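You operate a simulated robot arm through the tools that you are given. There is no shell and no other tool. Be economical: measure what you need, move in short steps, check, and stop when the job is done.

The job below is to be done with a simulated two-armed robot. You get a single attempt, and the scene is never put back.

TASK
Take the purple-banded ring from the fitting bench top and leave it on the top of the wooden boxes. Put the green block weight from the fitting bench top on the shelf of the side table and the blue block weight on the free end of the dark bench. Put the green-cap tube from the fitting bench top on the top of the wooden boxes. Take the green-lid tin and put it on the gap beside the green stand. Fetch the purple paper disc from the middle shelf of the blue shelving and set it on the fourth shelf from the bottom of the blue shelving. Stack the bead box that says "C" from the free end of the dark bench on top of the bead box labelled "B". Stack the 1.5 m blue-cap tube from the free end of the dark bench on top of the 9.5 m blue-cap tube. Do these in any order.
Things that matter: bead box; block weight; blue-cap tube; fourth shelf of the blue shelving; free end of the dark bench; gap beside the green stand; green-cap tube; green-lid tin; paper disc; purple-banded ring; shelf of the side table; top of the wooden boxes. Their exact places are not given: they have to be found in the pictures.

The check looks at the end state, three seconds after you hand in, the way a careful person would. Anything else that was tipped, shoved, dropped, spilled or broken makes it a failure. A push-on lid holds only when it is set on centred and level and pressed home; a screw cap is set on level and turned clockwise until tight.

THE ROBOT
Two 7-joint arms with two-finger grippers on one trunk, on a base that drives. Base frame: it is fixed to the floor where the robot stands at the start and does not move with it; the origin is under the middle of the robot, x ahead of it, y to its left, z up; the surface under the hand at the start is at about z = 860. Lengths are in mm, angles in rad, forces in N, time in s.
The left shoulder is at the start at [70, 139, 1330], the right one opposite. With the tool pointing down near the work surface each hand reaches from about 100 to 720 mm from the robot's upright axis, wherever it stands, measured 20 degrees to its own side. Places, roughly: bead box [4000, 750, 1000]; block weight [500, -250, 1000]; blue-cap tube [4000, 750, 1000]; fourth shelf of the blue shelving [4200, -2100, 1300]; free end of the dark bench [3900, 700, 900]; gap beside the green stand (15x29 cm) [3400, 540, 900]; green-cap tube [500, -500, 1000]; green-lid tin (7x7x5 cm) [-600, -2100, 900]; paper disc [4000, -2250, 1000]; purple-banded ring [750, 250, 750]; shelf of the side table [700, -2000, 300]; top of the wooden boxes [4700, -600, 600]. Payload 3.43 kg a hand.
The TCP of each hand is the grasp point between the finger pads, 30 mm short of the fingertips. In the tool frame z runs along the fingers and y along their closing line. Largest opening 104 mm; the body of the gripper starts 57 mm behind the TCP.
Orientation is that of the tool frame in the base frame, as [roll, pitch, yaw] about the fixed x, y, z axes, in that order (R = Rz(yaw) Ry(pitch) Rx(roll)). With the fingers straight down and closing along the base's y, the tool's x points along the base's -x, its y along +y and its z along -z.

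THE INTERFACE
- The arms move only by the tool jog_arm. It takes "left_deltas", "right_deltas" or both (then of equal length, played together; a hand with none holds still); each is one flat list of numbers, 7 for each row, row after row: the turn, a rotation vector about the tool's x, y, z in degrees, then the shift along the tool's x, y, z in mm, then the gripper command, from -1 (fully open) to 1 (shut), values between in proportion. In form: [ax, ay, az, x, y, z, claw, ax, ay, az, x, y, z, claw, ...]. A call has 1 to 10 rows; each row shifts and turns the commanded pose from where the row before left it, along the tool's axes as they then stand. A row lasts 0.2 s, in which the tool goes at most 50 mm and 0.15 rad; a call with a longer step from one row to the next is refused whole, and so is a gripper value outside its range. A pose out of reach is approached as far as the arm can. The call stops where the force on the tool passes 40 N (or 10 N more than at its start, if that is more) or the arm is blocked; 0.2 s more then pass. The fingers move at their own pace (about 45 mm/s each) and stop on an object; they squeeze with about 29 N. The grip force told is the motor's: it shows also when the fingers shut on nothing. Time passes only in rows, and 0.2 s behind the last, so rows that do not move let the fingers close. It gives the time, the measured TCP pose, the force on the tool (base axes), the opening and the grip force at its end, in the units of the frame above (readings bear some noise), with the torque about the TCP (base axes, N m) and any sound that the robot's microphone picked up.
- Cameras (640 x 400 px; columns grow to the right, rows downward): "scene" is now at [129.1, -21.8, 1551.2]; the picture's right is [-0.25, -0.97, 0.00], its down [-0.65, 0.17, -0.74] and it looks along [0.72, -0.19, -0.67] (base axes); focal length 282 px, centre (320, 200). "left" rides on the left gripper at [67, -18, -90] in its tool frame; the picture's right is [0.25, 0.97, 0.00], its down [-0.73, 0.19, -0.66] and it looks along [-0.64, 0.17, 0.75] (tool axes); focal length 218 px, centre (320, 200). "right" rides on the right gripper at [67, 18, -90] in its tool frame; the picture's right is [-0.25, 0.97, 0.00], its down [-0.73, -0.19, -0.66] and it looks along [-0.64, -0.17, 0.75] (tool axes); focal length 218 px, centre (320, 200).
- snapshot(camera): a new picture of that camera. The clock stands still meanwhile.
- move_column(by): slides the trunk up (or, below 0, down) by that many mm; the arms and the scene camera ride with it, the base frame stays. It gives what a move gives, with no picture.
- steer(legs): drives the robot by 1 to 6 legs, each [ahead, left, turn to the left] in mm, mm and rad, along the robot's own axes; the way and the turn of a leg run together, so that a leg with both is an arc; at most 1500 mm and 3.142 rad a leg. The arms and the cameras ride along, it lands a little off, and it stops where it bumps. It gives what a move gives.
- aim_head(pan, tilt): turns the head with the scene camera to pan (to the left, within 1.501 rad either way) and tilt (down, from -0.506 to 1.204), counted from straight ahead of the robot. It gives what a move gives.
- probe_pixels(camera, pixels): for up to 12 pixels [column, row] of the newest picture of that camera ("zoom" is the newest enlarged one), the place [x, y, z] in the base frame of the surface seen there, good to about 2 mm. The clock stands still meanwhile.
- zoom(camera, box): a new picture of the part [left, top, right, bottom] of that camera's present view, enlarged. The clock stands still meanwhile.
- close_job(): hands the job in; it is judged then, once.

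Keep the steps short. Do not move on a guess: measure, check each grasp and each placing, and mend mistakes. In all there are 322 turns and 200 pictures (those below and enlarged ones count). Leave the grippers open and the arms clear of the work at the hand-in unless told otherwise, and finish with a single line.

The tools are called as name(argument=value, ...) on one line, values as JSON. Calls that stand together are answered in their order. jog_arm: Moves the arms, as the interface text tells. Its arguments: {"type":"object","properties":{"left_deltas":{"type":"array","items":{"type":"number"}},"right_deltas":{"type":"array","items":{"type":"number"}}},"required":[]} The other tools are called the same way: move_column (by) slides the trunk up or down; steer (legs) drives the base; aim_head (pan, tilt) turns the head that bears the scene camera; snapshot (camera) takes a picture; probe_pixels (camera, pixels) gives the place of the surface under pixels of a picture; zoom (camera, box) takes an enlarged picture of a part of a camera's view; close_job () hands the job in.

At the start:

```text
time: 0.0
left_ee_pos: [537.9, 85.0, 1275.0]
left_ee_rot: [3.142, -0.001, 3.14]
left_contact_force: [0.1, 0.2, -0.4]
left_ft_torque: [0.01, 0.0, -0.01]
left_opening: 104.0
left_finger_force: 0.1
right_ee_pos: [436.0, -328.3, 1196.3]
right_ee_rot: [-3.14, -0.001, -3.14]
right_contact_force: [0.0, -0.1, -0.5]
right_ft_torque: [-0.02, -0.03, -0.01]
right_opening: 103.8
right_finger_force: 0.0
trunk travel left (down, up): [-825.0, 115.0]
robot x, y, heading: [2.6, -1.2, -0.002]
head pan, tilt: [-0.251, 0.73]
```

scene: 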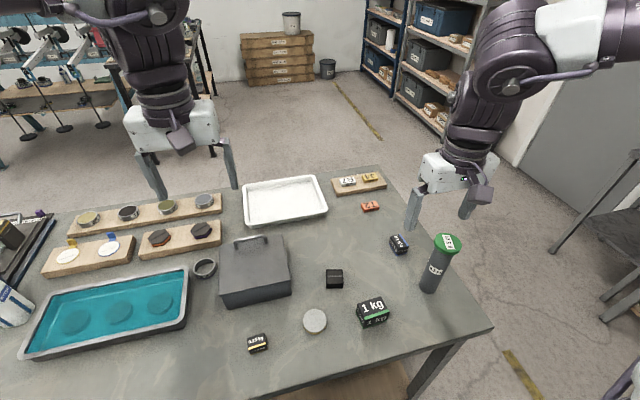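
right: 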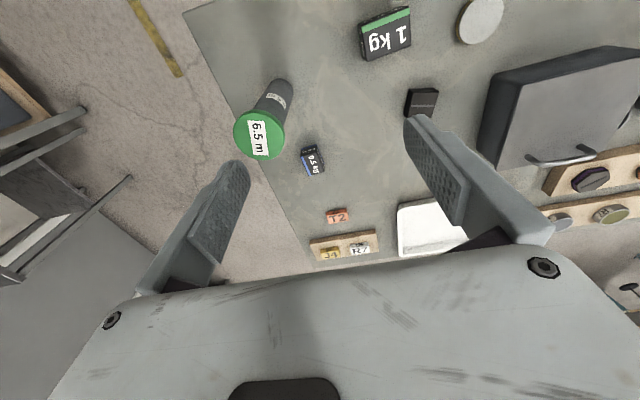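
left: 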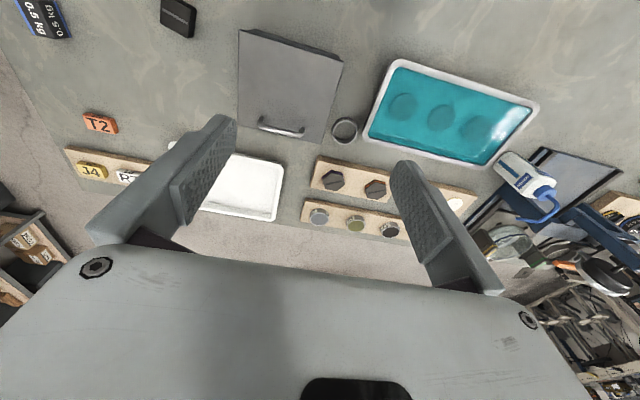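

I start by enlarging the bench view to find the ring, the weights and the tube.

zoom(camera="scene", box=[0, 170, 240, 320])

zoom(camera="scene", box=[230, 150, 490, 370])

```text
2.67 times, centred on (120, 245) of scene
```

zoom: 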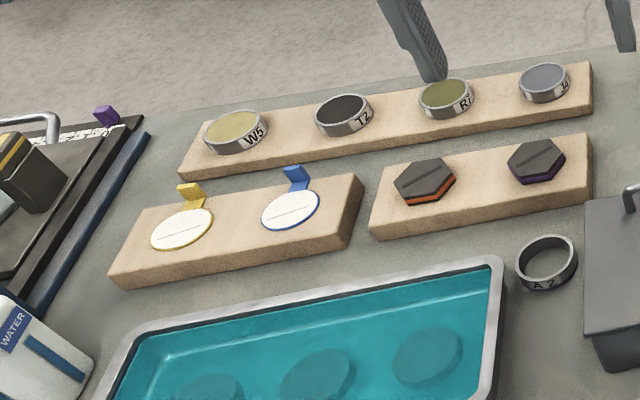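

```text
1.82 times, centred on (360, 260) of scene
```

zoom: 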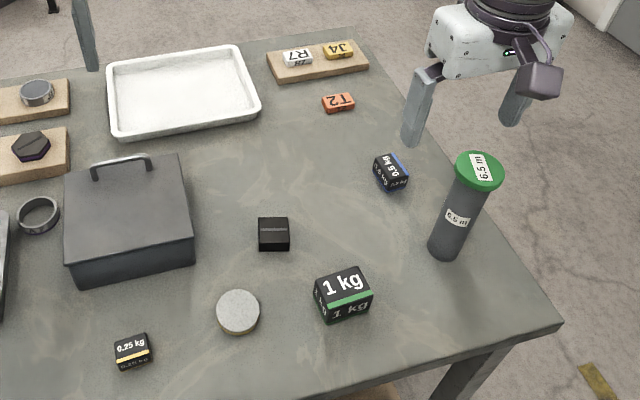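

zoom(camera="scene", box=[170, 210, 250, 300])

probe_pixels(camera="scene", pixels=[[204, 268], [204, 277], [167, 207], [200, 229], [335, 279], [372, 305], [399, 240], [447, 242], [432, 290], [255, 245], [110, 320], [315, 322]])

zoom(camera="left", box=[290, 100, 480, 240])

```text
4.44 times, centred on (210, 255) of scene
```

zoom: 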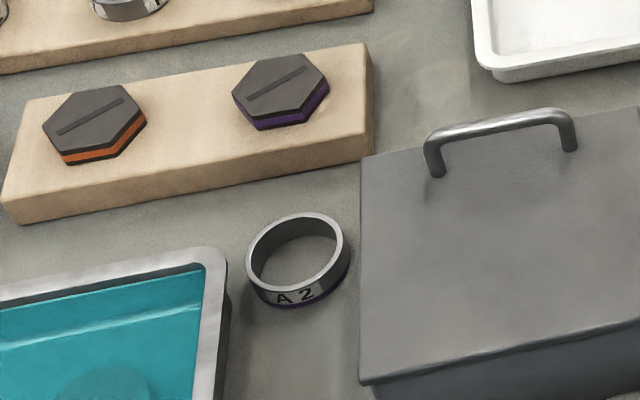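

```text
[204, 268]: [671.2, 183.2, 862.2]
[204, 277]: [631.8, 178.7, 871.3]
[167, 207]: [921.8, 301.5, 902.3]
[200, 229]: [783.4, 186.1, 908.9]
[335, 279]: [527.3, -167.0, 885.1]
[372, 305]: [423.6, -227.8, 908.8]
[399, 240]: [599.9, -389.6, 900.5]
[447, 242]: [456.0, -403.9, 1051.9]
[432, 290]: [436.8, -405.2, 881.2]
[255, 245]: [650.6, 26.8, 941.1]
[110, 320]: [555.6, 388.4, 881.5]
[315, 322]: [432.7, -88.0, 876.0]
```

```text
2.86 times, centred on (385, 170) of left
```

zoom: 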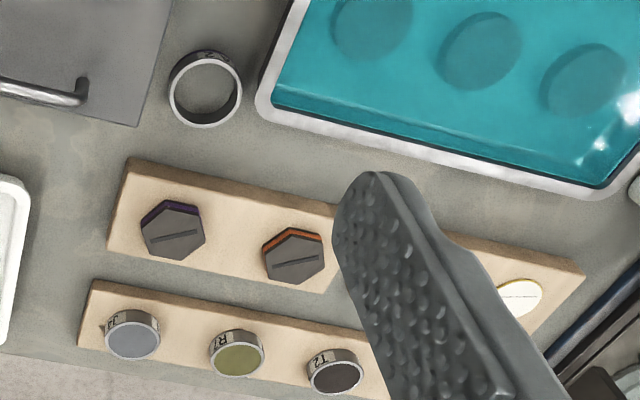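

The A2 ring at zoom (300,260) is the one with the purple band; it stands on the bench. I look around the room now.

aim_head(pan=0.0, tilt=0.25)

snapshot(camera="scene")

aim_head(pan=-1.2, tilt=0.4)

snapshot(camera="scene")

```text
time: 0.9
left_ee_pos: [538.1, 84.5, 1275.1]
left_ee_rot: [3.141, -0.001, 3.142]
left_contact_force: [0.5, 0.3, 0.1]
left_ft_torque: [0.0, -0.05, 0.02]
left_opening: 103.8
left_finger_force: 0.0
right_ee_pos: [437.3, -326.7, 1195.5]
right_ee_rot: [3.141, 0.001, 3.139]
right_contact_force: [1.0, -0.1, 0.0]
right_ft_torque: [-0.05, -0.04, 0.0]
right_opening: 103.8
right_finger_force: 0.0
trunk travel left (down, up): [-825.0, 115.0]
robot x, y, heading: [-1.3, 1.1, 0.003]
head pan, tilt: [0.0, 0.25]
```

```text
192 pictures are left
```

scene: 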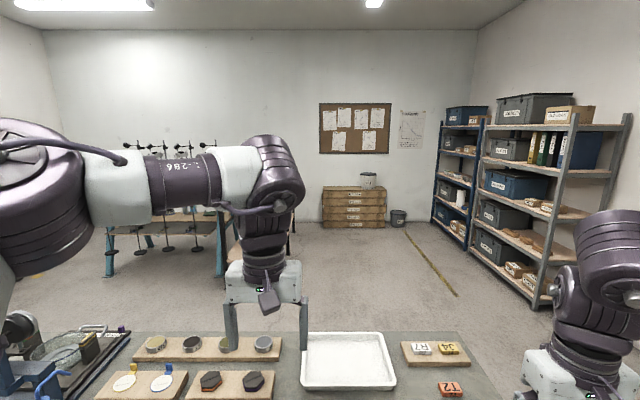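

```text
time: 2.3
left_ee_pos: [538.3, 83.9, 1274.9]
left_ee_rot: [3.14, -0.001, -3.141]
left_contact_force: [0.5, -0.1, -0.1]
left_ft_torque: [0.02, -0.04, 0.0]
left_opening: 104.1
left_finger_force: 0.1
right_ee_pos: [437.3, -327.7, 1194.7]
right_ee_rot: [-3.141, 0.0, 3.14]
right_contact_force: [-0.9, -0.7, 0.1]
right_ft_torque: [-0.01, -0.02, 0.01]
right_opening: 103.9
right_finger_force: 0.1
trunk travel left (down, up): [-825.0, 115.0]
robot x, y, heading: [0.5, 1.7, 0.002]
head pan, tilt: [-1.201, 0.4]
```

```text
191 pictures are left
```

scene: 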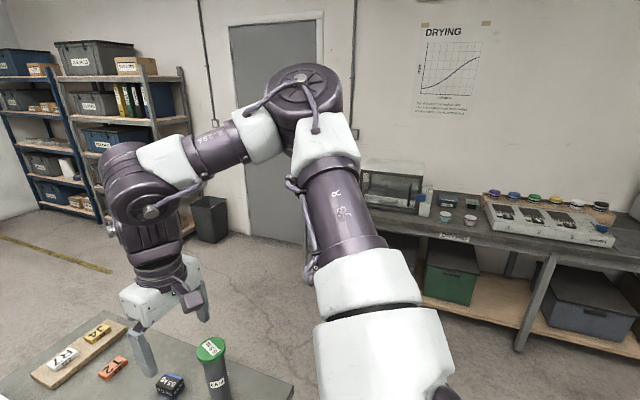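

Now a closer view of the tube and weights.

aim_head(pan=-0.65, tilt=0.8)

zoom(camera="scene", box=[160, 120, 420, 340])

```text
time: 3.3
left_ee_pos: [538.0, 86.0, 1275.2]
left_ee_rot: [3.141, -0.002, -3.141]
left_contact_force: [-0.3, -0.2, 0.0]
left_ft_torque: [0.01, 0.02, 0.0]
left_opening: 104.2
left_finger_force: 0.0
right_ee_pos: [437.5, -328.8, 1195.0]
right_ee_rot: [3.141, -0.002, -3.141]
right_contact_force: [-0.4, -0.3, -0.5]
right_ft_torque: [-0.01, 0.05, -0.03]
right_opening: 104.1
right_finger_force: 0.0
trunk travel left (down, up): [-825.0, 115.0]
robot x, y, heading: [-0.7, 1.4, 0.002]
head pan, tilt: [-0.649, 0.799]
```

```text
1.82 times, centred on (290, 230) of scene
```

zoom: 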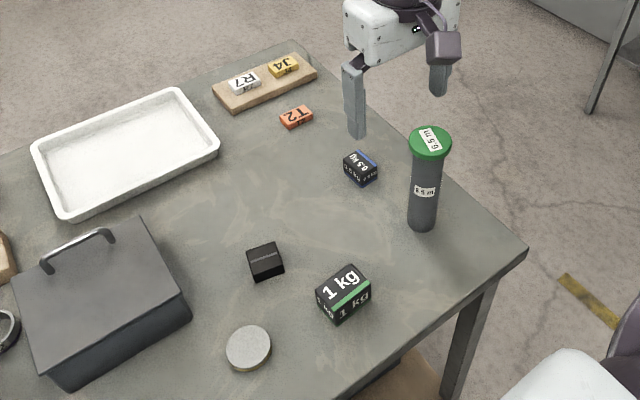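

probe_pixels(camera="zoom", pixels=[[411, 143], [451, 143], [430, 127], [430, 153], [430, 165], [412, 190], [437, 190], [424, 228], [341, 283], [317, 290], [345, 265], [370, 283]])

probe_pixels(camera="zoom", pixels=[[341, 322], [370, 298], [343, 159], [358, 150], [378, 167], [361, 172], [361, 184], [249, 345], [265, 262], [8, 330], [2, 315], [441, 160]])

```text
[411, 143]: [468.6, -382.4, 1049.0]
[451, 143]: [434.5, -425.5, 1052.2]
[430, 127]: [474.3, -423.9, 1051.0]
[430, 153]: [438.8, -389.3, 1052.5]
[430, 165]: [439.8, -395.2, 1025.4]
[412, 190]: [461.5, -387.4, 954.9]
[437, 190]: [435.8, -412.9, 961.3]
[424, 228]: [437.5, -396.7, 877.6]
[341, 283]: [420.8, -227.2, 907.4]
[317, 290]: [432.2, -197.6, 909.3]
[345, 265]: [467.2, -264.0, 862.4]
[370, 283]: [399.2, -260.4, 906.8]
```

```text
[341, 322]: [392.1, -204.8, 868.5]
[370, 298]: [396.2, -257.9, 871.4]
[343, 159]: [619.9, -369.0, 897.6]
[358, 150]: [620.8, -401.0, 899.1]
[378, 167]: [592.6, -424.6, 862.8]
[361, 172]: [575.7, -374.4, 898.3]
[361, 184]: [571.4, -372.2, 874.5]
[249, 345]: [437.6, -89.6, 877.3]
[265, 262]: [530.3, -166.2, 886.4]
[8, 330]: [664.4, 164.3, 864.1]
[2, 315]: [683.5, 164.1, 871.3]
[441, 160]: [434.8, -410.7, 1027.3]
```

aim_head(pan=0.3, tilt=0.9)

zoom(camera="scene", box=[240, 80, 400, 180])

```text
time: 4.5
left_ee_pos: [538.4, 84.7, 1273.8]
left_ee_rot: [-3.141, -0.002, 3.141]
left_contact_force: [-0.3, 0.5, -0.2]
left_ft_torque: [0.0, 0.0, 0.03]
left_opening: 104.0
left_finger_force: 0.0
right_ee_pos: [437.5, -326.5, 1194.8]
right_ee_rot: [3.141, 0.001, -3.141]
right_contact_force: [0.4, 0.6, -1.6]
right_ft_torque: [-0.02, 0.01, -0.01]
right_opening: 103.8
right_finger_force: 0.1
trunk travel left (down, up): [-825.0, 115.0]
robot x, y, heading: [1.3, 1.6, 0.004]
head pan, tilt: [0.3, 0.901]
```

```text
4.00 times, centred on (320, 130) of scene
```

zoom: 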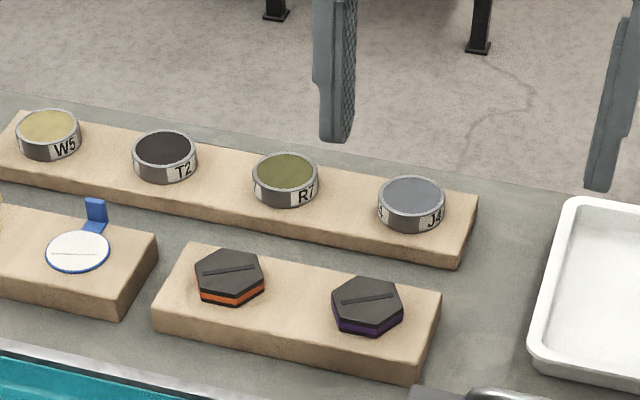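

zoom(camera="scene", box=[290, 160, 450, 260])

```text
4.00 times, centred on (370, 210) of scene
```

zoom: 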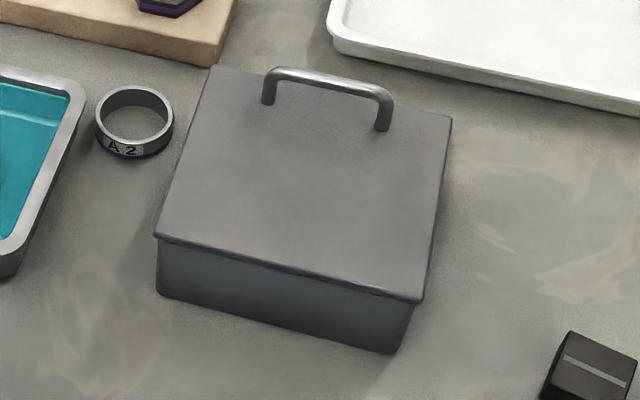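

probe_pixels(camera="zoom", pixels=[[99, 115], [170, 113], [136, 89], [133, 139], [132, 155], [133, 120], [135, 100], [80, 90], [190, 130], [210, 68], [300, 150], [20, 70]])

```text
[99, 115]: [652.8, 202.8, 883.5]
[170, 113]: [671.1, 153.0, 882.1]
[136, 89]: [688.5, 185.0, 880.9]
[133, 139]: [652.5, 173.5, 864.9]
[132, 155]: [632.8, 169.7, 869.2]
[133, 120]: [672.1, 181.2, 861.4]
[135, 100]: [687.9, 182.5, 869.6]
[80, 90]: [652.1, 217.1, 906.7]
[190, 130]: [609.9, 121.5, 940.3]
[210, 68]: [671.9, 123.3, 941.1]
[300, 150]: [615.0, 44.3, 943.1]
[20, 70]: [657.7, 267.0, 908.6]
```

Ring centre is about (661,178), rim z 883; the tube's cap centre about (454,-405), top 1052. I turn the left hand a quarter turn so that it can close along x, and bring the right hand over the tube and down to the cap.

jog_arm(left_deltas=[0, 0, 8.5, 0, 0, 18, -1, 0, 0, 8.5, 0, 0, 18, -1, 0, 0, 8.5, 0, 0, 18, -1, 0, 0, 8.5, 0, 0, 18, -1, 0, 0, 8.5, 0, 0, 18, -1, 0, 0, 8.5, 0, 0, 18, -1, 0, 0, 8.5, 0, 0, 18, -1, 0, 0, 8.5, 0, 0, 18, -1, 0, 0, 8.5, 0, 0, 18, -1, 0, 0, 8.5, 0, 0, 18, -1], right_deltas=[0, 0, 0, -8, -39, 0, -1, 0, 0, 0, -8.5, -38, 0, -1, 0, 0, 0, 0, 0, 40, -1, 0, 0, 0, 0, 0, 40, -1, 0, 0, 0, 0, 0, 40, -1, 0, 0, 0, 0, 0, 38, -1, 0, 0, 0, 0, 0, 0, -1, 0, 0, 0, 0, 0, 0, 1, 0, 0, 0, 0, 0, 0, 1, 0, 0, 0, 0, 0, 0, 1])

```text
time: 6.7
left_ee_pos: [536.4, 82.4, 1093.1]
left_ee_rot: [-3.139, 0.0, 1.654]
left_contact_force: [-0.2, 0.1, -0.9]
left_ft_torque: [-0.03, 0.02, 0.0]
left_opening: 103.9
left_finger_force: 0.1
right_ee_pos: [453.0, -406.2, 1037.4]
right_ee_rot: [3.141, 0.001, -3.141]
right_contact_force: [0.0, -1.0, 0.4]
right_ft_torque: [-0.04, -0.06, 0.01]
right_opening: 58.4
right_finger_force: 23.5
trunk travel left (down, up): [-825.0, 115.0]
robot x, y, heading: [2.6, 1.0, -0.004]
head pan, tilt: [0.3, 0.901]
```

Tube gripped (58 mm, 23 N). I lift it and move the left hand over the ring.

jog_arm(left_deltas=[0, 0, 4.8, 0, 0, 0, -1, 0, 0, 0, 32, 37, 0, -1, 0, 0, 0, 32, 37, 0, -1, 0, 0, 0, 32, 37, 0, -1, 0, 0, 0, 0, 14, 45, -1, 0, 0, 0, 0, 0, 45, -1, 0, 0, 0, 0, 0, 30, -1], right_deltas=[0, 0, 0, 0, 0, 0, 1, 0, 0, 0, 0, 0, -10, 1, 0, 0, 0, 0, 0, -30, 1, 0, 0, 0, 0, 0, -40, 1, 0, 0, 0, 0, 0, -40, 1, 0, 0, 0, 0, 0, -40, 1, 0, 0, 0, 0, 0, 0, 1])

snapshot(camera="left")

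snapshot(camera="scene")

```text
time: 8.3
left_ee_pos: [661.9, 182.0, 974.6]
left_ee_rot: [-3.139, 0.001, 1.573]
left_contact_force: [0.6, 0.5, 0.2]
left_ft_torque: [-0.02, 0.03, -0.03]
left_opening: 104.3
left_finger_force: 0.0
right_ee_pos: [454.5, -404.8, 1198.6]
right_ee_rot: [-3.14, 0.0, -3.141]
right_contact_force: [1.3, -0.8, -4.2]
right_ft_torque: [0.0, 0.03, 0.02]
right_opening: 58.1
right_finger_force: 29.5
trunk travel left (down, up): [-825.0, 115.0]
robot x, y, heading: [-0.6, 0.8, 0.003]
head pan, tilt: [0.3, 0.901]
```

```text
187 pictures are left
```

left: 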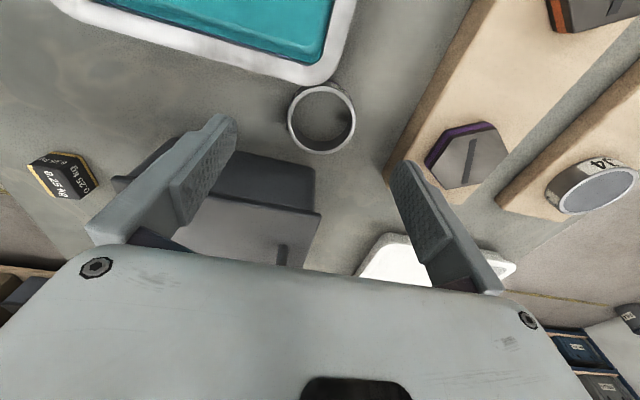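

```text
186 pictures are left
```

scene: 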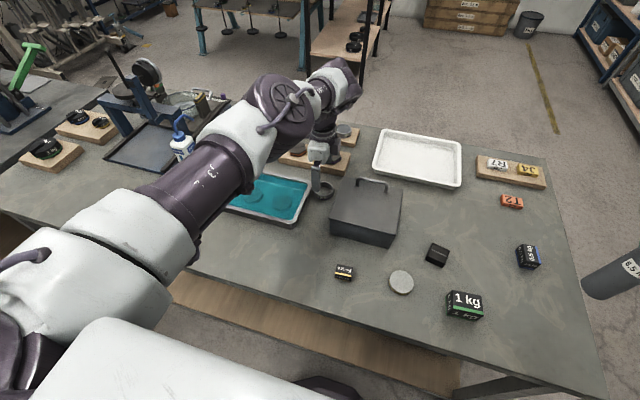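

probe_pixels(camera="left", pixels=[[291, 120], [353, 117], [321, 87], [322, 151], [380, 130], [290, 160]])

```text
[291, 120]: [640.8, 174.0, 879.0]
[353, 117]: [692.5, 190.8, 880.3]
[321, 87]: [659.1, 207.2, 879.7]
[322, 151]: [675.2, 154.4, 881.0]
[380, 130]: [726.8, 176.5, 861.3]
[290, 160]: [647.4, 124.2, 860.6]
```

Ring centre reads (667,181). I shift 5 mm, go down to z 894 and close.

jog_arm(left_deltas=[0, 0, 0, 0, 5, 30, -1, 0, 0, 0, 0, 0, 30, -1, 0, 0, 0, 0, 0, 20, -1, 0, 0, 0, 0, 0, 0, -1, 0, 0, 0, 0, 0, 0, 1, 0, 0, 0, 0, 0, 0, 1, 0, 0, 0, 0, 0, 0, 1, 0, 0, 0, 0, 0, 0, 1])

```text
time: 10.1
left_ee_pos: [656.7, 176.2, 897.0]
left_ee_rot: [-3.14, 0.003, 1.574]
left_contact_force: [-0.5, 0.6, 0.4]
left_ft_torque: [0.01, -0.02, 0.0]
left_opening: 59.0
left_finger_force: 29.8
left hand out of reach, approached as far as the arm can: row 2, 3
right_ee_pos: [455.4, -404.3, 1198.8]
right_ee_rot: [3.141, -0.001, 3.14]
right_contact_force: [0.7, -0.8, -4.2]
right_ft_torque: [-0.04, 0.06, 0.02]
right_opening: 58.2
right_finger_force: 28.8
trunk travel left (down, up): [-825.0, 115.0]
robot x, y, heading: [0.7, -4.3, -0.001]
head pan, tilt: [0.3, 0.901]
```

Ring gripped at 59 mm. Lift it.

jog_arm(left_deltas=[0, 0, 0, 0, 0, -20, 1, 0, 0, 0, 0, 0, -40, 1, 0, 0, 0, 0, 0, -40, 1, 0, 0, 0, 0, -20, -40, 1, 0, 0, 0, 0, -40, -40, 1, 0, 0, 0, 0, -40, -40, 1, 0, 0, 0, 0, -40, -30, 1, 0, 0, 0, 0, -40, -20, 1, 0, 0, 0, 0, -40, 0, 1])

snapshot(camera="left")

snapshot(camera="right")

```text
refused: row 5 steps farther than a row can; nothing moved
```

```text
185 pictures are left
```

left: 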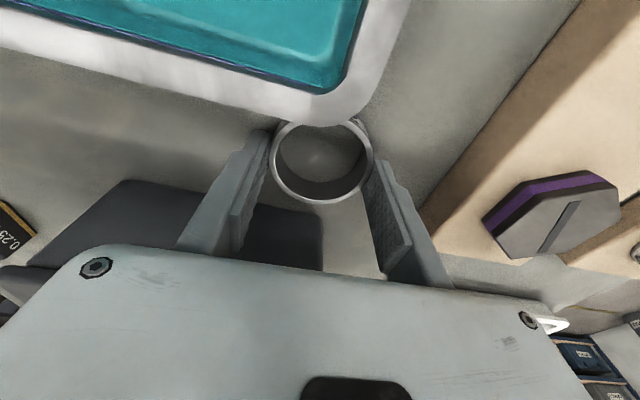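

```text
184 pictures are left
```

right: 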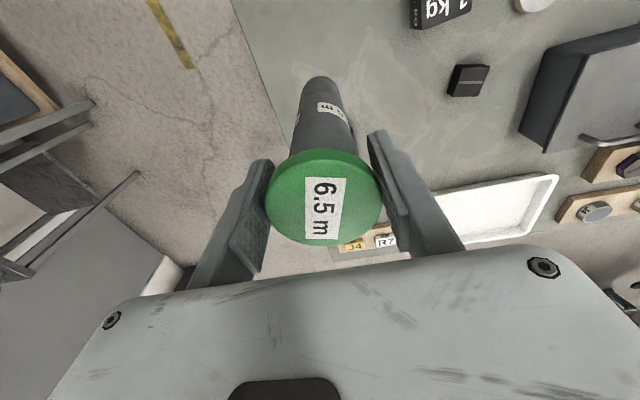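

jog_arm(left_deltas=[0, 0, 0, 0, 0, -20, 1, 0, 0, 0, 0, 0, -40, 1, 0, 0, 0, 0, 0, -40, 1, 0, 0, 0, 0, -20, -40, 1, 0, 0, 0, 0, -30, -35, 1, 0, 0, 0, 0, -30, -35, 1, 0, 0, 0, 0, -40, -20, 1, 0, 0, 0, 0, -40, -20, 1, 0, 0, 0, 0, -40, 0, 1])

snapshot(camera="left")

```text
time: 12.1
left_ee_pos: [458.2, 175.8, 1149.2]
left_ee_rot: [-3.141, 0.001, 1.577]
left_contact_force: [-0.2, -0.1, -1.2]
left_ft_torque: [-0.02, -0.03, 0.01]
left_opening: 59.1
left_finger_force: 29.1
right_ee_pos: [452.7, -405.5, 1199.3]
right_ee_rot: [3.141, 0.0, 3.139]
right_contact_force: [-0.4, 0.1, -3.8]
right_ft_torque: [0.0, 0.02, 0.0]
right_opening: 58.3
right_finger_force: 29.0
trunk travel left (down, up): [-825.0, 115.0]
robot x, y, heading: [-1.5, -2.4, -0.006]
head pan, tilt: [0.3, 0.901]
```

```text
183 pictures are left
```

left: 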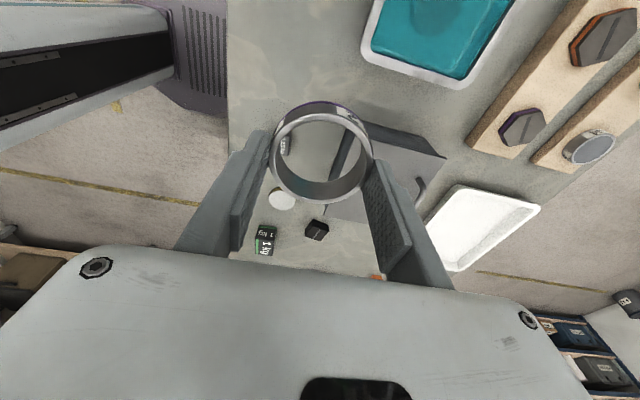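

Both parts held. I look to the right to find the free passage.

aim_head(pan=-1.0, tilt=0.45)

snapshot(camera="scene")

```text
time: 13.6
left_ee_pos: [460.5, 175.9, 1148.6]
left_ee_rot: [-3.139, 0.001, 1.574]
left_contact_force: [-0.3, 0.1, -1.3]
left_ft_torque: [-0.02, -0.03, 0.02]
left_opening: 58.9
left_finger_force: 28.5
right_ee_pos: [454.5, -405.1, 1198.9]
right_ee_rot: [-3.141, 0.001, -3.14]
right_contact_force: [-1.1, -0.1, -3.8]
right_ft_torque: [-0.02, 0.04, -0.02]
right_opening: 58.3
right_finger_force: 29.0
trunk travel left (down, up): [-825.0, 115.0]
robot x, y, heading: [-2.9, -1.4, 0.001]
head pan, tilt: [-1.0, 0.45]
```

```text
182 pictures are left
```

scene: 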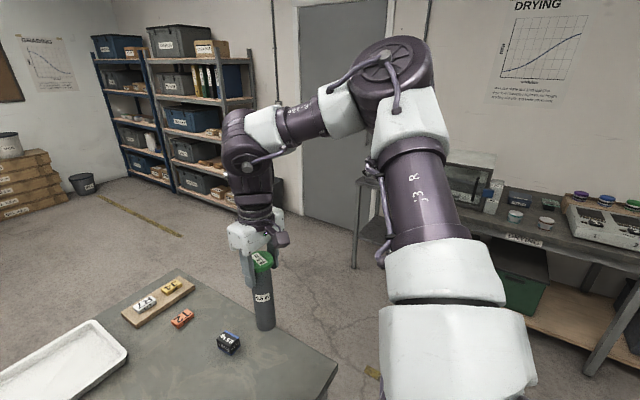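

probe_pixels(camera="scene", pixels=[[180, 270], [320, 390], [300, 230], [358, 180], [480, 240], [560, 265], [560, 318], [590, 370], [355, 265], [45, 155], [85, 185], [160, 225]])

```text
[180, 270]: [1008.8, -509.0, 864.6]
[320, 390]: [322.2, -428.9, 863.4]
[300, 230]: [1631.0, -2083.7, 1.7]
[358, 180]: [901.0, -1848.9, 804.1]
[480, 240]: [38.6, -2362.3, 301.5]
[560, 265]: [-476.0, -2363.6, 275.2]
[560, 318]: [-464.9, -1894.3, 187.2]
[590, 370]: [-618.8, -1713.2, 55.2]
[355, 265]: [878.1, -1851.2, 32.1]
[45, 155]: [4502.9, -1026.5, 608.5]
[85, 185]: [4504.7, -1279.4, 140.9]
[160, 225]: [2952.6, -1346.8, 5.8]
```

The lane between bench (edge y −510) and side table (front ≈ y −1750) is free. I tuck the tube hand in and drive: right 1080, then ahead.

jog_arm(right_deltas=[0, 0, 0, 0, 40, 0, 1, 0, 0, 0, 0, 40, 0, 1, 0, 0, 0, 0, 40, 0, 1])

steer(legs=[[0, -1080, 0], [1500, 0, 0], [1200, 0, 0]])

aim_head(pan=0.3, tilt=0.5)

snapshot(camera="scene")

```text
time: 14.4
left_ee_pos: [458.2, 177.1, 1148.0]
left_ee_rot: [-3.141, -0.001, 1.574]
left_contact_force: [-0.4, 0.0, -1.4]
left_ft_torque: [-0.02, 0.03, 0.03]
left_opening: 59.0
left_finger_force: 28.9
right_ee_pos: [455.1, -281.9, 1199.8]
right_ee_rot: [-3.14, -0.003, 3.139]
right_contact_force: [0.4, 0.0, -3.1]
right_ft_torque: [-0.04, 0.04, 0.02]
right_opening: 58.6
right_finger_force: 29.0
trunk travel left (down, up): [-825.0, 115.0]
robot x, y, heading: [-1.4, 0.7, 0.003]
head pan, tilt: [-1.0, 0.45]
```

```text
time: 32.5
left_ee_pos: [3148.0, -904.3, 1149.2]
left_ee_rot: [-3.14, 0.0, 1.562]
left_contact_force: [-0.3, 0.7, -0.4]
left_ft_torque: [0.02, -0.03, 0.0]
left_opening: 59.0
left_finger_force: 29.3
right_ee_pos: [3136.2, -1362.9, 1200.2]
right_ee_rot: [-3.14, -0.001, 3.128]
right_contact_force: [-0.7, 0.2, -2.8]
right_ft_torque: [0.04, 0.05, -0.01]
right_opening: 58.2
right_finger_force: 28.5
trunk travel left (down, up): [-825.0, 115.0]
robot x, y, heading: [2688.6, -1068.2, -0.015]
head pan, tilt: [-1.0, 0.45]
```

```text
time: 34.0
left_ee_pos: [3148.8, -904.7, 1148.3]
left_ee_rot: [-3.139, -0.002, 1.562]
left_contact_force: [-1.2, -1.0, -0.4]
left_ft_torque: [-0.03, -0.02, 0.0]
left_opening: 58.9
left_finger_force: 28.7
right_ee_pos: [3136.3, -1363.9, 1198.9]
right_ee_rot: [-3.14, -0.001, 3.127]
right_contact_force: [-0.1, 0.1, -3.5]
right_ft_torque: [-0.02, 0.03, 0.05]
right_opening: 58.4
right_finger_force: 29.4
trunk travel left (down, up): [-825.0, 115.0]
robot x, y, heading: [2687.1, -1072.9, -0.015]
head pan, tilt: [0.3, 0.499]
```

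```text
181 pictures are left
```

scene: 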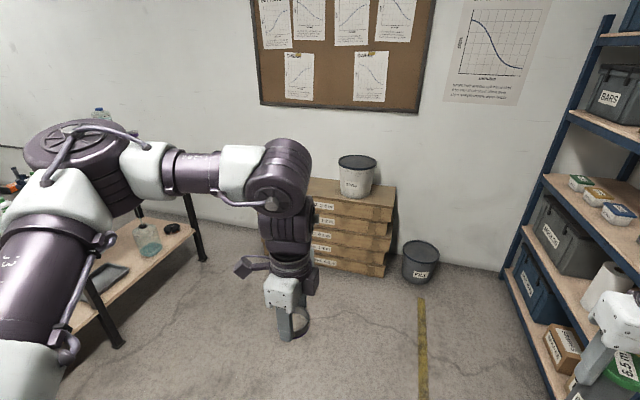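

probe_pixels(camera="scene", pixels=[[315, 200], [392, 205], [395, 187], [325, 183], [388, 275], [356, 162], [343, 195], [370, 195], [205, 260], [115, 345], [185, 225], [420, 260]])

steer(legs=[[700, 420, 0.015]])

aim_head(pan=0.0, tilt=0.5)

snapshot(camera="scene")

```text
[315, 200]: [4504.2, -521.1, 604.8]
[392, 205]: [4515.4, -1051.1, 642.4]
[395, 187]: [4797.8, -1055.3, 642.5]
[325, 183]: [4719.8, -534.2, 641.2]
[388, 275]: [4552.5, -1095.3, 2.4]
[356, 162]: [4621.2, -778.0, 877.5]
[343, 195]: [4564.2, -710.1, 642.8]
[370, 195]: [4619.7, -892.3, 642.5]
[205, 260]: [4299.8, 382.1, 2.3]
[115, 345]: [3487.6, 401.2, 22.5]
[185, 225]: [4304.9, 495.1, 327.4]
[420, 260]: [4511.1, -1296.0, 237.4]
```

```text
time: 38.4
left_ee_pos: [3835.9, -462.1, 1149.0]
left_ee_rot: [3.14, 0.001, 1.597]
left_contact_force: [-0.2, 0.4, -0.6]
left_ft_torque: [0.06, 0.0, 0.03]
left_opening: 59.0
left_finger_force: 28.9
right_ee_pos: [3839.5, -921.3, 1199.9]
right_ee_rot: [3.14, -0.001, -3.123]
right_contact_force: [0.4, -0.9, -3.2]
right_ft_torque: [0.0, 0.04, 0.0]
right_opening: 58.7
right_finger_force: 29.3
trunk travel left (down, up): [-825.0, 115.0]
robot x, y, heading: [3380.8, -647.5, 0.025]
head pan, tilt: [0.3, 0.499]
```

```text
time: 39.2
left_ee_pos: [3836.7, -462.0, 1147.8]
left_ee_rot: [-3.14, 0.0, 1.596]
left_contact_force: [-0.2, 0.1, -1.3]
left_ft_torque: [0.0, -0.01, 0.0]
left_opening: 59.0
left_finger_force: 29.4
right_ee_pos: [3840.7, -921.7, 1198.5]
right_ee_rot: [-3.14, -0.002, -3.124]
right_contact_force: [0.6, -0.2, -2.8]
right_ft_torque: [0.02, 0.04, -0.03]
right_opening: 58.2
right_finger_force: 28.9
trunk travel left (down, up): [-825.0, 115.0]
robot x, y, heading: [3378.6, -648.1, 0.021]
head pan, tilt: [0.0, 0.499]
```

```text
180 pictures are left
```

scene: 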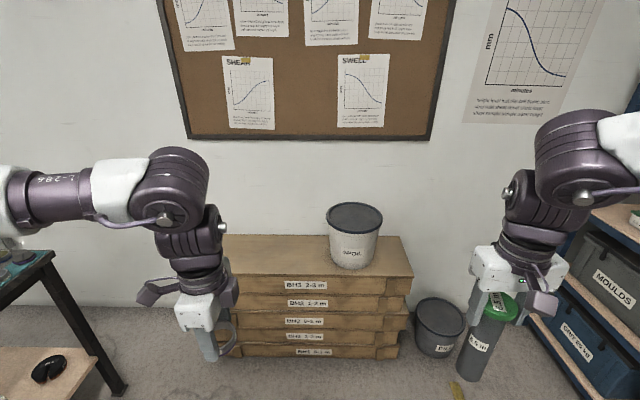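

Box top z 643, front x ≈ 4510. Drive closer and lower the trunk, then look at the top.

steer(legs=[[590, 215, -0.02]])

aim_head(pan=-0.1, tilt=0.9)

snapshot(camera="scene")

```text
time: 42.7
left_ee_pos: [4418.0, -237.7, 1148.7]
left_ee_rot: [-3.141, 0.0, 1.593]
left_contact_force: [-0.2, -0.1, -0.5]
left_ft_torque: [-0.04, 0.01, 0.04]
left_opening: 58.8
left_finger_force: 28.8
right_ee_pos: [4423.3, -696.5, 1200.5]
right_ee_rot: [3.141, 0.0, -3.124]
right_contact_force: [-0.4, 0.0, -3.2]
right_ft_torque: [0.01, 0.03, 0.01]
right_opening: 58.4
right_finger_force: 28.8
trunk travel left (down, up): [-825.0, 115.0]
robot x, y, heading: [3965.3, -422.2, 0.022]
head pan, tilt: [0.0, 0.499]
```

```text
time: 43.5
left_ee_pos: [4420.8, -236.8, 1148.2]
left_ee_rot: [-3.141, 0.0, 1.594]
left_contact_force: [-1.1, 0.3, -1.2]
left_ft_torque: [0.01, -0.05, -0.01]
left_opening: 59.0
left_finger_force: 29.1
right_ee_pos: [4424.7, -696.8, 1201.1]
right_ee_rot: [-3.141, -0.002, -3.126]
right_contact_force: [-0.2, -0.8, -2.6]
right_ft_torque: [0.01, 0.01, 0.0]
right_opening: 58.4
right_finger_force: 28.6
trunk travel left (down, up): [-825.0, 115.0]
robot x, y, heading: [3964.4, -424.5, 0.015]
head pan, tilt: [-0.099, 0.901]
```

```text
179 pictures are left
```

scene: 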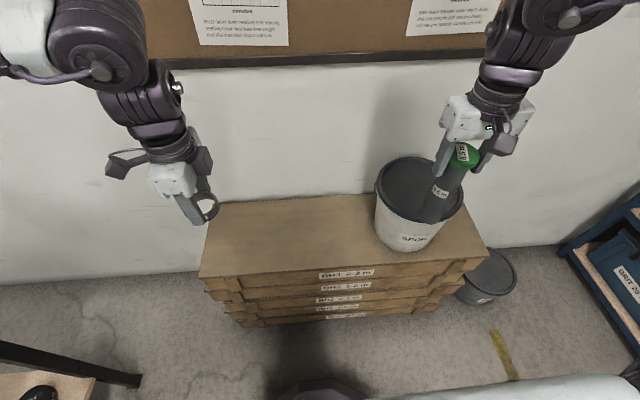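

probe_pixels(camera="scene", pixels=[[203, 270], [216, 215], [360, 255], [380, 230], [378, 205], [395, 245], [240, 240], [300, 240], [350, 220], [376, 185]])

```text
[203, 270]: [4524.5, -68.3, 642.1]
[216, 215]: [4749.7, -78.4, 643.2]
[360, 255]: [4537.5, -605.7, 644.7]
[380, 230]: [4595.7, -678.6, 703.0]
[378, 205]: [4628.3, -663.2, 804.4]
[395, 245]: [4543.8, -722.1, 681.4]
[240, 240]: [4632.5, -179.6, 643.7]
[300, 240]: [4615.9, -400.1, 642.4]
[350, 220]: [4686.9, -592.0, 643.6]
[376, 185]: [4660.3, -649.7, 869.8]
```

Free top area y −70…−600. Shift the base 80 left and 40 ahead.

steer(legs=[[40, 80, -0.018]])

move_column(by=-80)

```text
time: 44.6
left_ee_pos: [4459.2, -172.5, 1150.4]
left_ee_rot: [3.139, -0.005, 1.571]
left_contact_force: [0.0, -0.5, -0.9]
left_ft_torque: [0.05, -0.02, -0.03]
left_opening: 59.1
left_finger_force: 28.6
right_ee_pos: [4453.2, -631.9, 1198.8]
right_ee_rot: [3.137, 0.001, 3.138]
right_contact_force: [0.0, -0.8, -3.3]
right_ft_torque: [0.03, 0.02, 0.0]
right_opening: 58.3
right_finger_force: 29.2
trunk travel left (down, up): [-825.0, 115.0]
robot x, y, heading: [4004.1, -344.1, -0.005]
head pan, tilt: [-0.099, 0.901]
```

```text
time: 45.8
left_ee_pos: [4461.0, -167.4, 1069.5]
left_ee_rot: [-3.141, 0.001, 1.57]
left_contact_force: [-0.2, 0.5, -0.8]
left_ft_torque: [0.0, -0.02, -0.01]
left_opening: 58.8
left_finger_force: 28.7
right_ee_pos: [4455.2, -627.8, 1120.8]
right_ee_rot: [3.141, -0.003, 3.136]
right_contact_force: [-0.1, -0.1, -2.4]
right_ft_torque: [0.04, 0.06, 0.03]
right_opening: 58.5
right_finger_force: 28.7
trunk travel left (down, up): [-745.0, 195.0]
robot x, y, heading: [4002.1, -340.5, -0.004]
head pan, tilt: [-0.099, 0.901]
```

jog_arm(left_deltas=[0, 0, 0, -18.6, 30.8, 0, 1, 0, 0, 0, -18.6, 30.8, 0, 1, 0, 0, 0, -18.6, 30.8, 0, 1, 0, 0, 0, -18.6, 30.8, 0, 1, 0, 0, 0, -18.6, 30.8, 0, 1], right_deltas=[0, 0, 0, -32, 29.6, 0, 1, 0, 0, 0, -32, 29.6, 0, 1, 0, 0, 0, -32, 29.6, 0, 1, 0, 0, 0, -32, 29.6, 0, 1, 0, 0, 0, -32, 29.6, 0, 1])

move_column(by=-270)

snapshot(camera="scene")

```text
time: 47.0
left_ee_pos: [4619.6, -263.4, 1064.3]
left_ee_rot: [-3.139, -0.003, 1.569]
left_contact_force: [1.0, -0.6, -1.5]
left_ft_torque: [0.02, 0.02, 0.0]
left_opening: 58.9
left_finger_force: 29.1
right_ee_pos: [4529.1, -566.0, 1095.3]
right_ee_rot: [3.137, -0.004, 3.135]
right_contact_force: [0.2, -1.2, -3.1]
right_ft_torque: [0.02, 0.03, -0.04]
right_opening: 58.6
right_finger_force: 29.2
right hand out of reach, approached as far as the arm can: row 3, 4, 5
trunk travel left (down, up): [-745.0, 195.0]
robot x, y, heading: [4002.6, -345.8, -0.0]
head pan, tilt: [-0.099, 0.901]
```

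```text
time: 49.8
left_ee_pos: [4616.8, -260.0, 795.0]
left_ee_rot: [-3.139, 0.0, 1.57]
left_contact_force: [0.5, 0.2, -1.2]
left_ft_torque: [-0.02, -0.01, 0.03]
left_opening: 58.7
left_finger_force: 29.7
right_ee_pos: [4526.0, -564.6, 829.1]
right_ee_rot: [3.139, 0.003, 3.138]
right_contact_force: [0.0, 0.5, -4.6]
right_ft_torque: [0.03, 0.03, 0.01]
right_opening: 58.3
right_finger_force: 29.5
trunk travel left (down, up): [-475.0, 465.0]
robot x, y, heading: [4004.9, -338.5, -0.006]
head pan, tilt: [-0.099, 0.901]
```

```text
178 pictures are left
```

scene: 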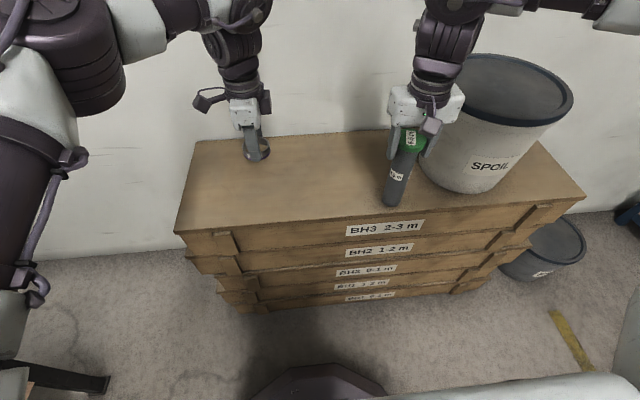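

The right hand was stopped short by reach; the tube now hovers about 9 mm over the front edge. I try again to move it in now that the trunk is lower.

jog_arm(right_deltas=[0, 0, 0, 0, 0, -10, 1, 0, 0, 0, -20, 10, 0, 1])

```text
time: 50.4
left_ee_pos: [4616.3, -260.8, 795.5]
left_ee_rot: [-3.141, 0.001, 1.571]
left_contact_force: [-0.2, -0.2, -1.4]
left_ft_torque: [-0.03, 0.06, -0.02]
left_opening: 58.9
left_finger_force: 29.0
right_ee_pos: [4531.2, -569.8, 830.7]
right_ee_rot: [3.135, 0.003, 3.137]
right_contact_force: [0.5, -0.3, -3.6]
right_ft_torque: [0.0, 0.07, -0.01]
right_opening: 58.4
right_finger_force: 29.1
right hand out of reach, approached as far as the arm can: row 2
trunk travel left (down, up): [-475.0, 465.0]
robot x, y, heading: [4003.8, -341.0, -0.003]
head pan, tilt: [-0.099, 0.901]
```

I drive the base in instead: 80 ahead, 45 left, raised 20 mm.

move_column(by=20)

steer(legs=[[80, 50, 0]])

```text
time: 51.0
left_ee_pos: [4616.8, -260.5, 814.8]
left_ee_rot: [-3.139, 0.0, 1.571]
left_contact_force: [-0.5, 0.4, -1.7]
left_ft_torque: [0.0, 0.02, 0.02]
left_opening: 59.0
left_finger_force: 29.4
right_ee_pos: [4530.7, -568.0, 851.9]
right_ee_rot: [3.135, 0.005, 3.138]
right_contact_force: [-0.3, 0.6, -3.0]
right_ft_torque: [-0.02, 0.03, 0.02]
right_opening: 58.4
right_finger_force: 29.1
trunk travel left (down, up): [-495.0, 445.0]
robot x, y, heading: [4000.8, -342.9, 0.007]
head pan, tilt: [-0.099, 0.901]
```

```text
time: 52.2
left_ee_pos: [4699.8, -211.9, 815.4]
left_ee_rot: [-3.139, -0.001, 1.571]
left_contact_force: [0.5, 0.2, -1.2]
left_ft_torque: [0.02, 0.03, 0.01]
left_opening: 59.1
left_finger_force: 28.7
right_ee_pos: [4611.5, -518.9, 852.1]
right_ee_rot: [3.137, 0.005, 3.137]
right_contact_force: [0.8, 0.8, -2.6]
right_ft_torque: [-0.01, 0.01, 0.01]
right_opening: 58.2
right_finger_force: 29.0
trunk travel left (down, up): [-495.0, 445.0]
robot x, y, heading: [4084.2, -292.9, -0.007]
head pan, tilt: [-0.099, 0.901]
```

move_column(by=-28)

jog_arm(right_deltas=[0, 0, 0, 0, 0, 3, 1, 0, 0, 0, 0, 0, 2, 1], left_deltas=[0, 0, 0, 0, -40, 0, 1, 0, 0, 0, 0, -40, 0, 1])

snapshot(camera="right")

```text
time: 52.9
left_ee_pos: [4698.3, -211.1, 788.8]
left_ee_rot: [3.141, 0.0, 1.569]
left_contact_force: [0.3, 0.2, -0.4]
left_ft_torque: [0.01, -0.04, 0.0]
left_opening: 59.0
left_finger_force: 28.7
right_ee_pos: [4611.1, -518.8, 825.0]
right_ee_rot: [3.136, 0.002, 3.138]
right_contact_force: [0.1, -0.2, -2.6]
right_ft_torque: [0.02, 0.0, 0.02]
right_opening: 58.4
right_finger_force: 29.5
trunk travel left (down, up): [-467.0, 473.0]
robot x, y, heading: [4083.8, -292.4, -0.007]
head pan, tilt: [-0.099, 0.901]
```

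```text
time: 53.5
left_ee_pos: [4617.8, -212.7, 787.8]
left_ee_rot: [-3.141, 0.0, 1.571]
left_contact_force: [0.8, -0.8, -1.5]
left_ft_torque: [0.02, 0.01, 0.01]
left_opening: 58.6
left_finger_force: 29.1
right_ee_pos: [4611.2, -520.1, 820.5]
right_ee_rot: [3.137, 0.002, 3.137]
right_contact_force: [0.4, 0.4, -3.0]
right_ft_torque: [-0.04, 0.0, 0.01]
right_opening: 58.5
right_finger_force: 28.7
trunk travel left (down, up): [-467.0, 473.0]
robot x, y, heading: [4080.2, -290.0, -0.004]
head pan, tilt: [-0.099, 0.901]
```

```text
177 pictures are left
```

right: 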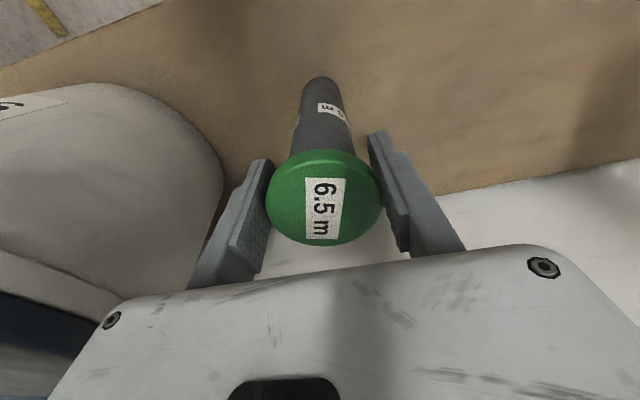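

The commanded pose now follows. I lower in 1 mm steps until contact shows, moving the ring down at the same time.

jog_arm(right_deltas=[0, 0, 0, 0, 0, 1, 1, 0, 0, 0, 0, 0, 1, 1, 0, 0, 0, 0, 0, 1, 1], left_deltas=[0, 0, 0, 0, 0, 30, 1, 0, 0, 0, 0, 0, 30, 1, 0, 0, 0, 0, 0, 30, 1])

```text
time: 54.3
left_ee_pos: [4618.9, -211.2, 697.3]
left_ee_rot: [-3.141, 0.001, 1.571]
left_contact_force: [-0.9, -0.5, -1.2]
left_ft_torque: [0.0, 0.0, 0.0]
left_opening: 58.7
left_finger_force: 29.2
right_ee_pos: [4611.9, -519.5, 817.7]
right_ee_rot: [3.137, 0.006, 3.135]
right_contact_force: [-0.5, -2.1, 9.2]
right_ft_torque: [-0.43, 0.27, 0.01]
right_opening: 58.4
right_finger_force: 29.4
trunk travel left (down, up): [-467.0, 473.0]
robot x, y, heading: [4086.9, -291.8, -0.005]
head pan, tilt: [-0.099, 0.901]
```

Tube touches (9 N up). Release it; lower the ring to contact.

jog_arm(right_deltas=[0, 0, 0, 0, 0, 0, -1, 0, 0, 0, 0, 0, 0, -1, 0, 0, 0, 0, 0, 0, -1, 0, 0, 0, 0, 0, 0, -1, 0, 0, 0, 0, 0, -30, -1, 0, 0, 0, 0, 0, -40, -1, 0, 0, 0, 0, 0, -40, -1], left_deltas=[0, 0, 0, 0, 0, 8, 1, 0, 0, 0, 0, 0, 6, 1, 0, 0, 0, 0, 0, 2, 1, 0, 0, 0, 0, 0, 1, 1, 0, 0, 0, 0, 0, 1, 1, 0, 0, 0, 0, 0, 0, 1, 0, 0, 0, 0, 0, 0, 1])

```text
time: 55.9
left_ee_pos: [4617.1, -210.3, 679.5]
left_ee_rot: [3.141, -0.002, 1.569]
left_contact_force: [-0.5, -0.5, -0.1]
left_ft_torque: [-0.01, -0.01, 0.05]
left_opening: 58.7
left_finger_force: 28.9
right_ee_pos: [4584.9, -539.0, 914.9]
right_ee_rot: [3.133, 0.007, 3.138]
right_contact_force: [-0.4, -0.2, -0.1]
right_ft_torque: [-0.01, -0.02, 0.0]
right_opening: 103.8
right_finger_force: 0.1
right hand out of reach, approached as far as the arm can: row 5, 6, 7
trunk travel left (down, up): [-467.0, 473.0]
robot x, y, heading: [4085.8, -289.7, -0.003]
head pan, tilt: [-0.099, 0.901]
```

jog_arm(left_deltas=[0, 0, 0, 0, 0, 1, 1, 0, 0, 0, 0, 0, 1, 1, 0, 0, 0, 0, 0, 0, 1])

snapshot(camera="right")

snapshot(camera="left")

```text
time: 56.7
left_ee_pos: [4617.5, -211.1, 678.4]
left_ee_rot: [3.14, 0.001, 1.571]
left_contact_force: [5.2, -0.3, 12.5]
left_ft_torque: [0.14, 0.17, -0.03]
left_opening: 58.8
left_finger_force: 29.7
right_ee_pos: [4585.0, -539.8, 915.0]
right_ee_rot: [3.132, 0.007, 3.135]
right_contact_force: [0.1, 0.3, 0.4]
right_ft_torque: [0.0, 0.01, 0.01]
right_opening: 103.9
right_finger_force: 0.0
trunk travel left (down, up): [-467.0, 473.0]
robot x, y, heading: [4084.2, -291.9, -0.002]
head pan, tilt: [-0.099, 0.901]
```

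```text
176 pictures are left
```

right: 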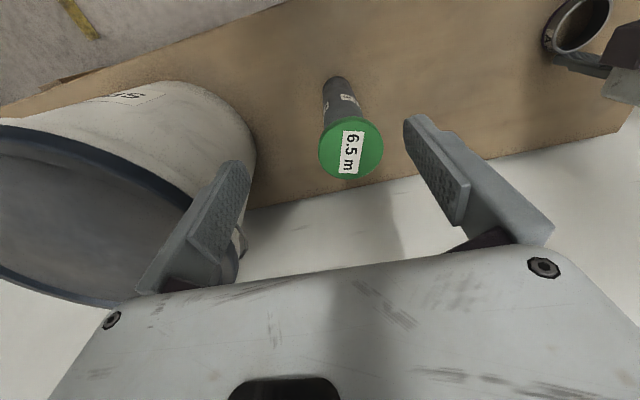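

```text
175 pictures are left
```

left: 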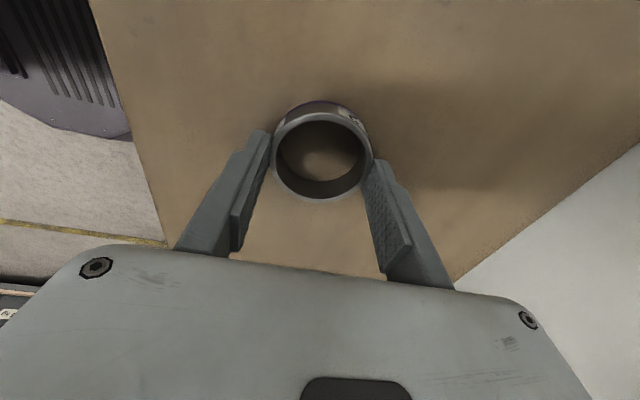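

Tube stands; ring touches down. Release the ring and lift away.

jog_arm(left_deltas=[0, 0, 0, 0, 0, 0, -1, 0, 0, 0, 0, 0, 0, -1, 0, 0, 0, 0, 0, 0, -1, 0, 0, 0, 0, 0, 0, -1, 0, 0, 0, 0, 0, -20, -1, 0, 0, 0, 0, 0, -40, -1, 0, 0, 0, 0, 0, -40, -1])

move_column(by=240)

snapshot(camera="scene")

```text
time: 58.3
left_ee_pos: [4616.1, -210.3, 777.7]
left_ee_rot: [3.141, 0.0, 1.57]
left_contact_force: [-0.5, 0.7, -1.1]
left_ft_torque: [-0.02, -0.01, 0.01]
left_opening: 104.0
left_finger_force: 0.1
right_ee_pos: [4584.4, -539.1, 913.4]
right_ee_rot: [3.132, 0.007, 3.137]
right_contact_force: [-0.2, -0.6, -0.3]
right_ft_torque: [-0.01, -0.01, -0.03]
right_opening: 104.3
right_finger_force: 0.0
trunk travel left (down, up): [-467.0, 473.0]
robot x, y, heading: [4083.7, -290.7, -0.001]
head pan, tilt: [-0.099, 0.901]
```

```text
time: 60.8
left_ee_pos: [4616.6, -210.6, 1015.9]
left_ee_rot: [3.141, 0.002, 1.568]
left_contact_force: [0.0, -0.7, 0.1]
left_ft_torque: [-0.04, -0.03, 0.03]
left_opening: 103.8
left_finger_force: 0.1
right_ee_pos: [4585.3, -539.0, 1153.8]
right_ee_rot: [3.131, 0.007, 3.136]
right_contact_force: [-0.3, -0.4, -0.7]
right_ft_torque: [-0.03, 0.0, 0.01]
right_opening: 104.0
right_finger_force: 0.0
trunk travel left (down, up): [-707.0, 233.0]
robot x, y, heading: [4085.5, -291.9, -0.001]
head pan, tilt: [-0.099, 0.901]
```

```text
174 pictures are left
```

scene: 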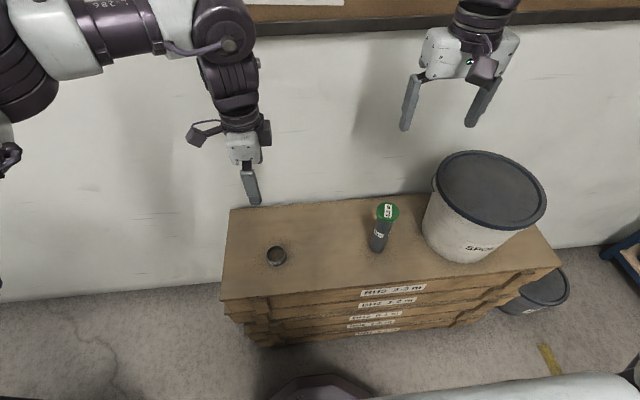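

Both stand well. Next the dark bench: back off, turn left and look.

steer(legs=[[-350, 0, 0], [0, 0, 1.571]])

aim_head(pan=0.0, tilt=0.5)

snapshot(camera="scene")

```text
time: 66.9
left_ee_pos: [3645.4, 239.5, 1017.6]
left_ee_rot: [3.141, 0.001, -3.122]
left_contact_force: [0.1, -0.1, -0.4]
left_ft_torque: [0.04, 0.0, 0.02]
left_opening: 104.1
left_finger_force: 0.1
right_ee_pos: [3974.2, 213.9, 1153.1]
right_ee_rot: [3.132, 0.007, -1.555]
right_contact_force: [0.8, 0.0, 0.8]
right_ft_torque: [0.0, -0.01, -0.01]
right_opening: 104.1
right_finger_force: 0.1
trunk travel left (down, up): [-707.0, 233.0]
robot x, y, heading: [3735.9, -291.0, 1.588]
head pan, tilt: [-0.099, 0.901]
```

```text
time: 67.8
left_ee_pos: [3646.1, 239.1, 1016.9]
left_ee_rot: [3.141, 0.0, -3.123]
left_contact_force: [0.2, 0.2, 0.5]
left_ft_torque: [0.0, 0.01, 0.01]
left_opening: 104.3
left_finger_force: 0.0
right_ee_pos: [3973.7, 213.3, 1152.5]
right_ee_rot: [3.133, 0.008, -1.556]
right_contact_force: [-0.2, 0.0, -0.5]
right_ft_torque: [-0.01, -0.02, -0.01]
right_opening: 104.0
right_finger_force: 0.1
trunk travel left (down, up): [-707.0, 233.0]
robot x, y, heading: [3738.5, -288.6, 1.584]
head pan, tilt: [0.0, 0.499]
```

```text
173 pictures are left
```

scene: 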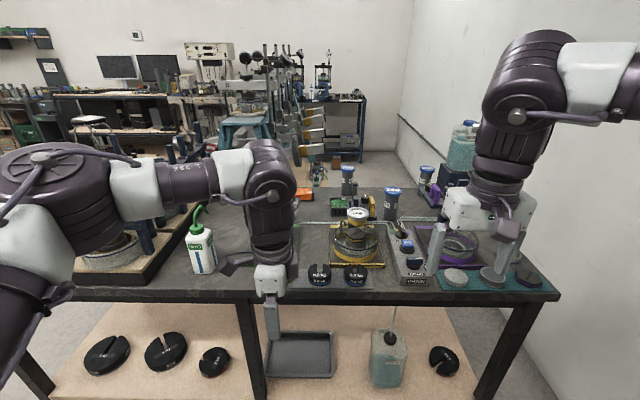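

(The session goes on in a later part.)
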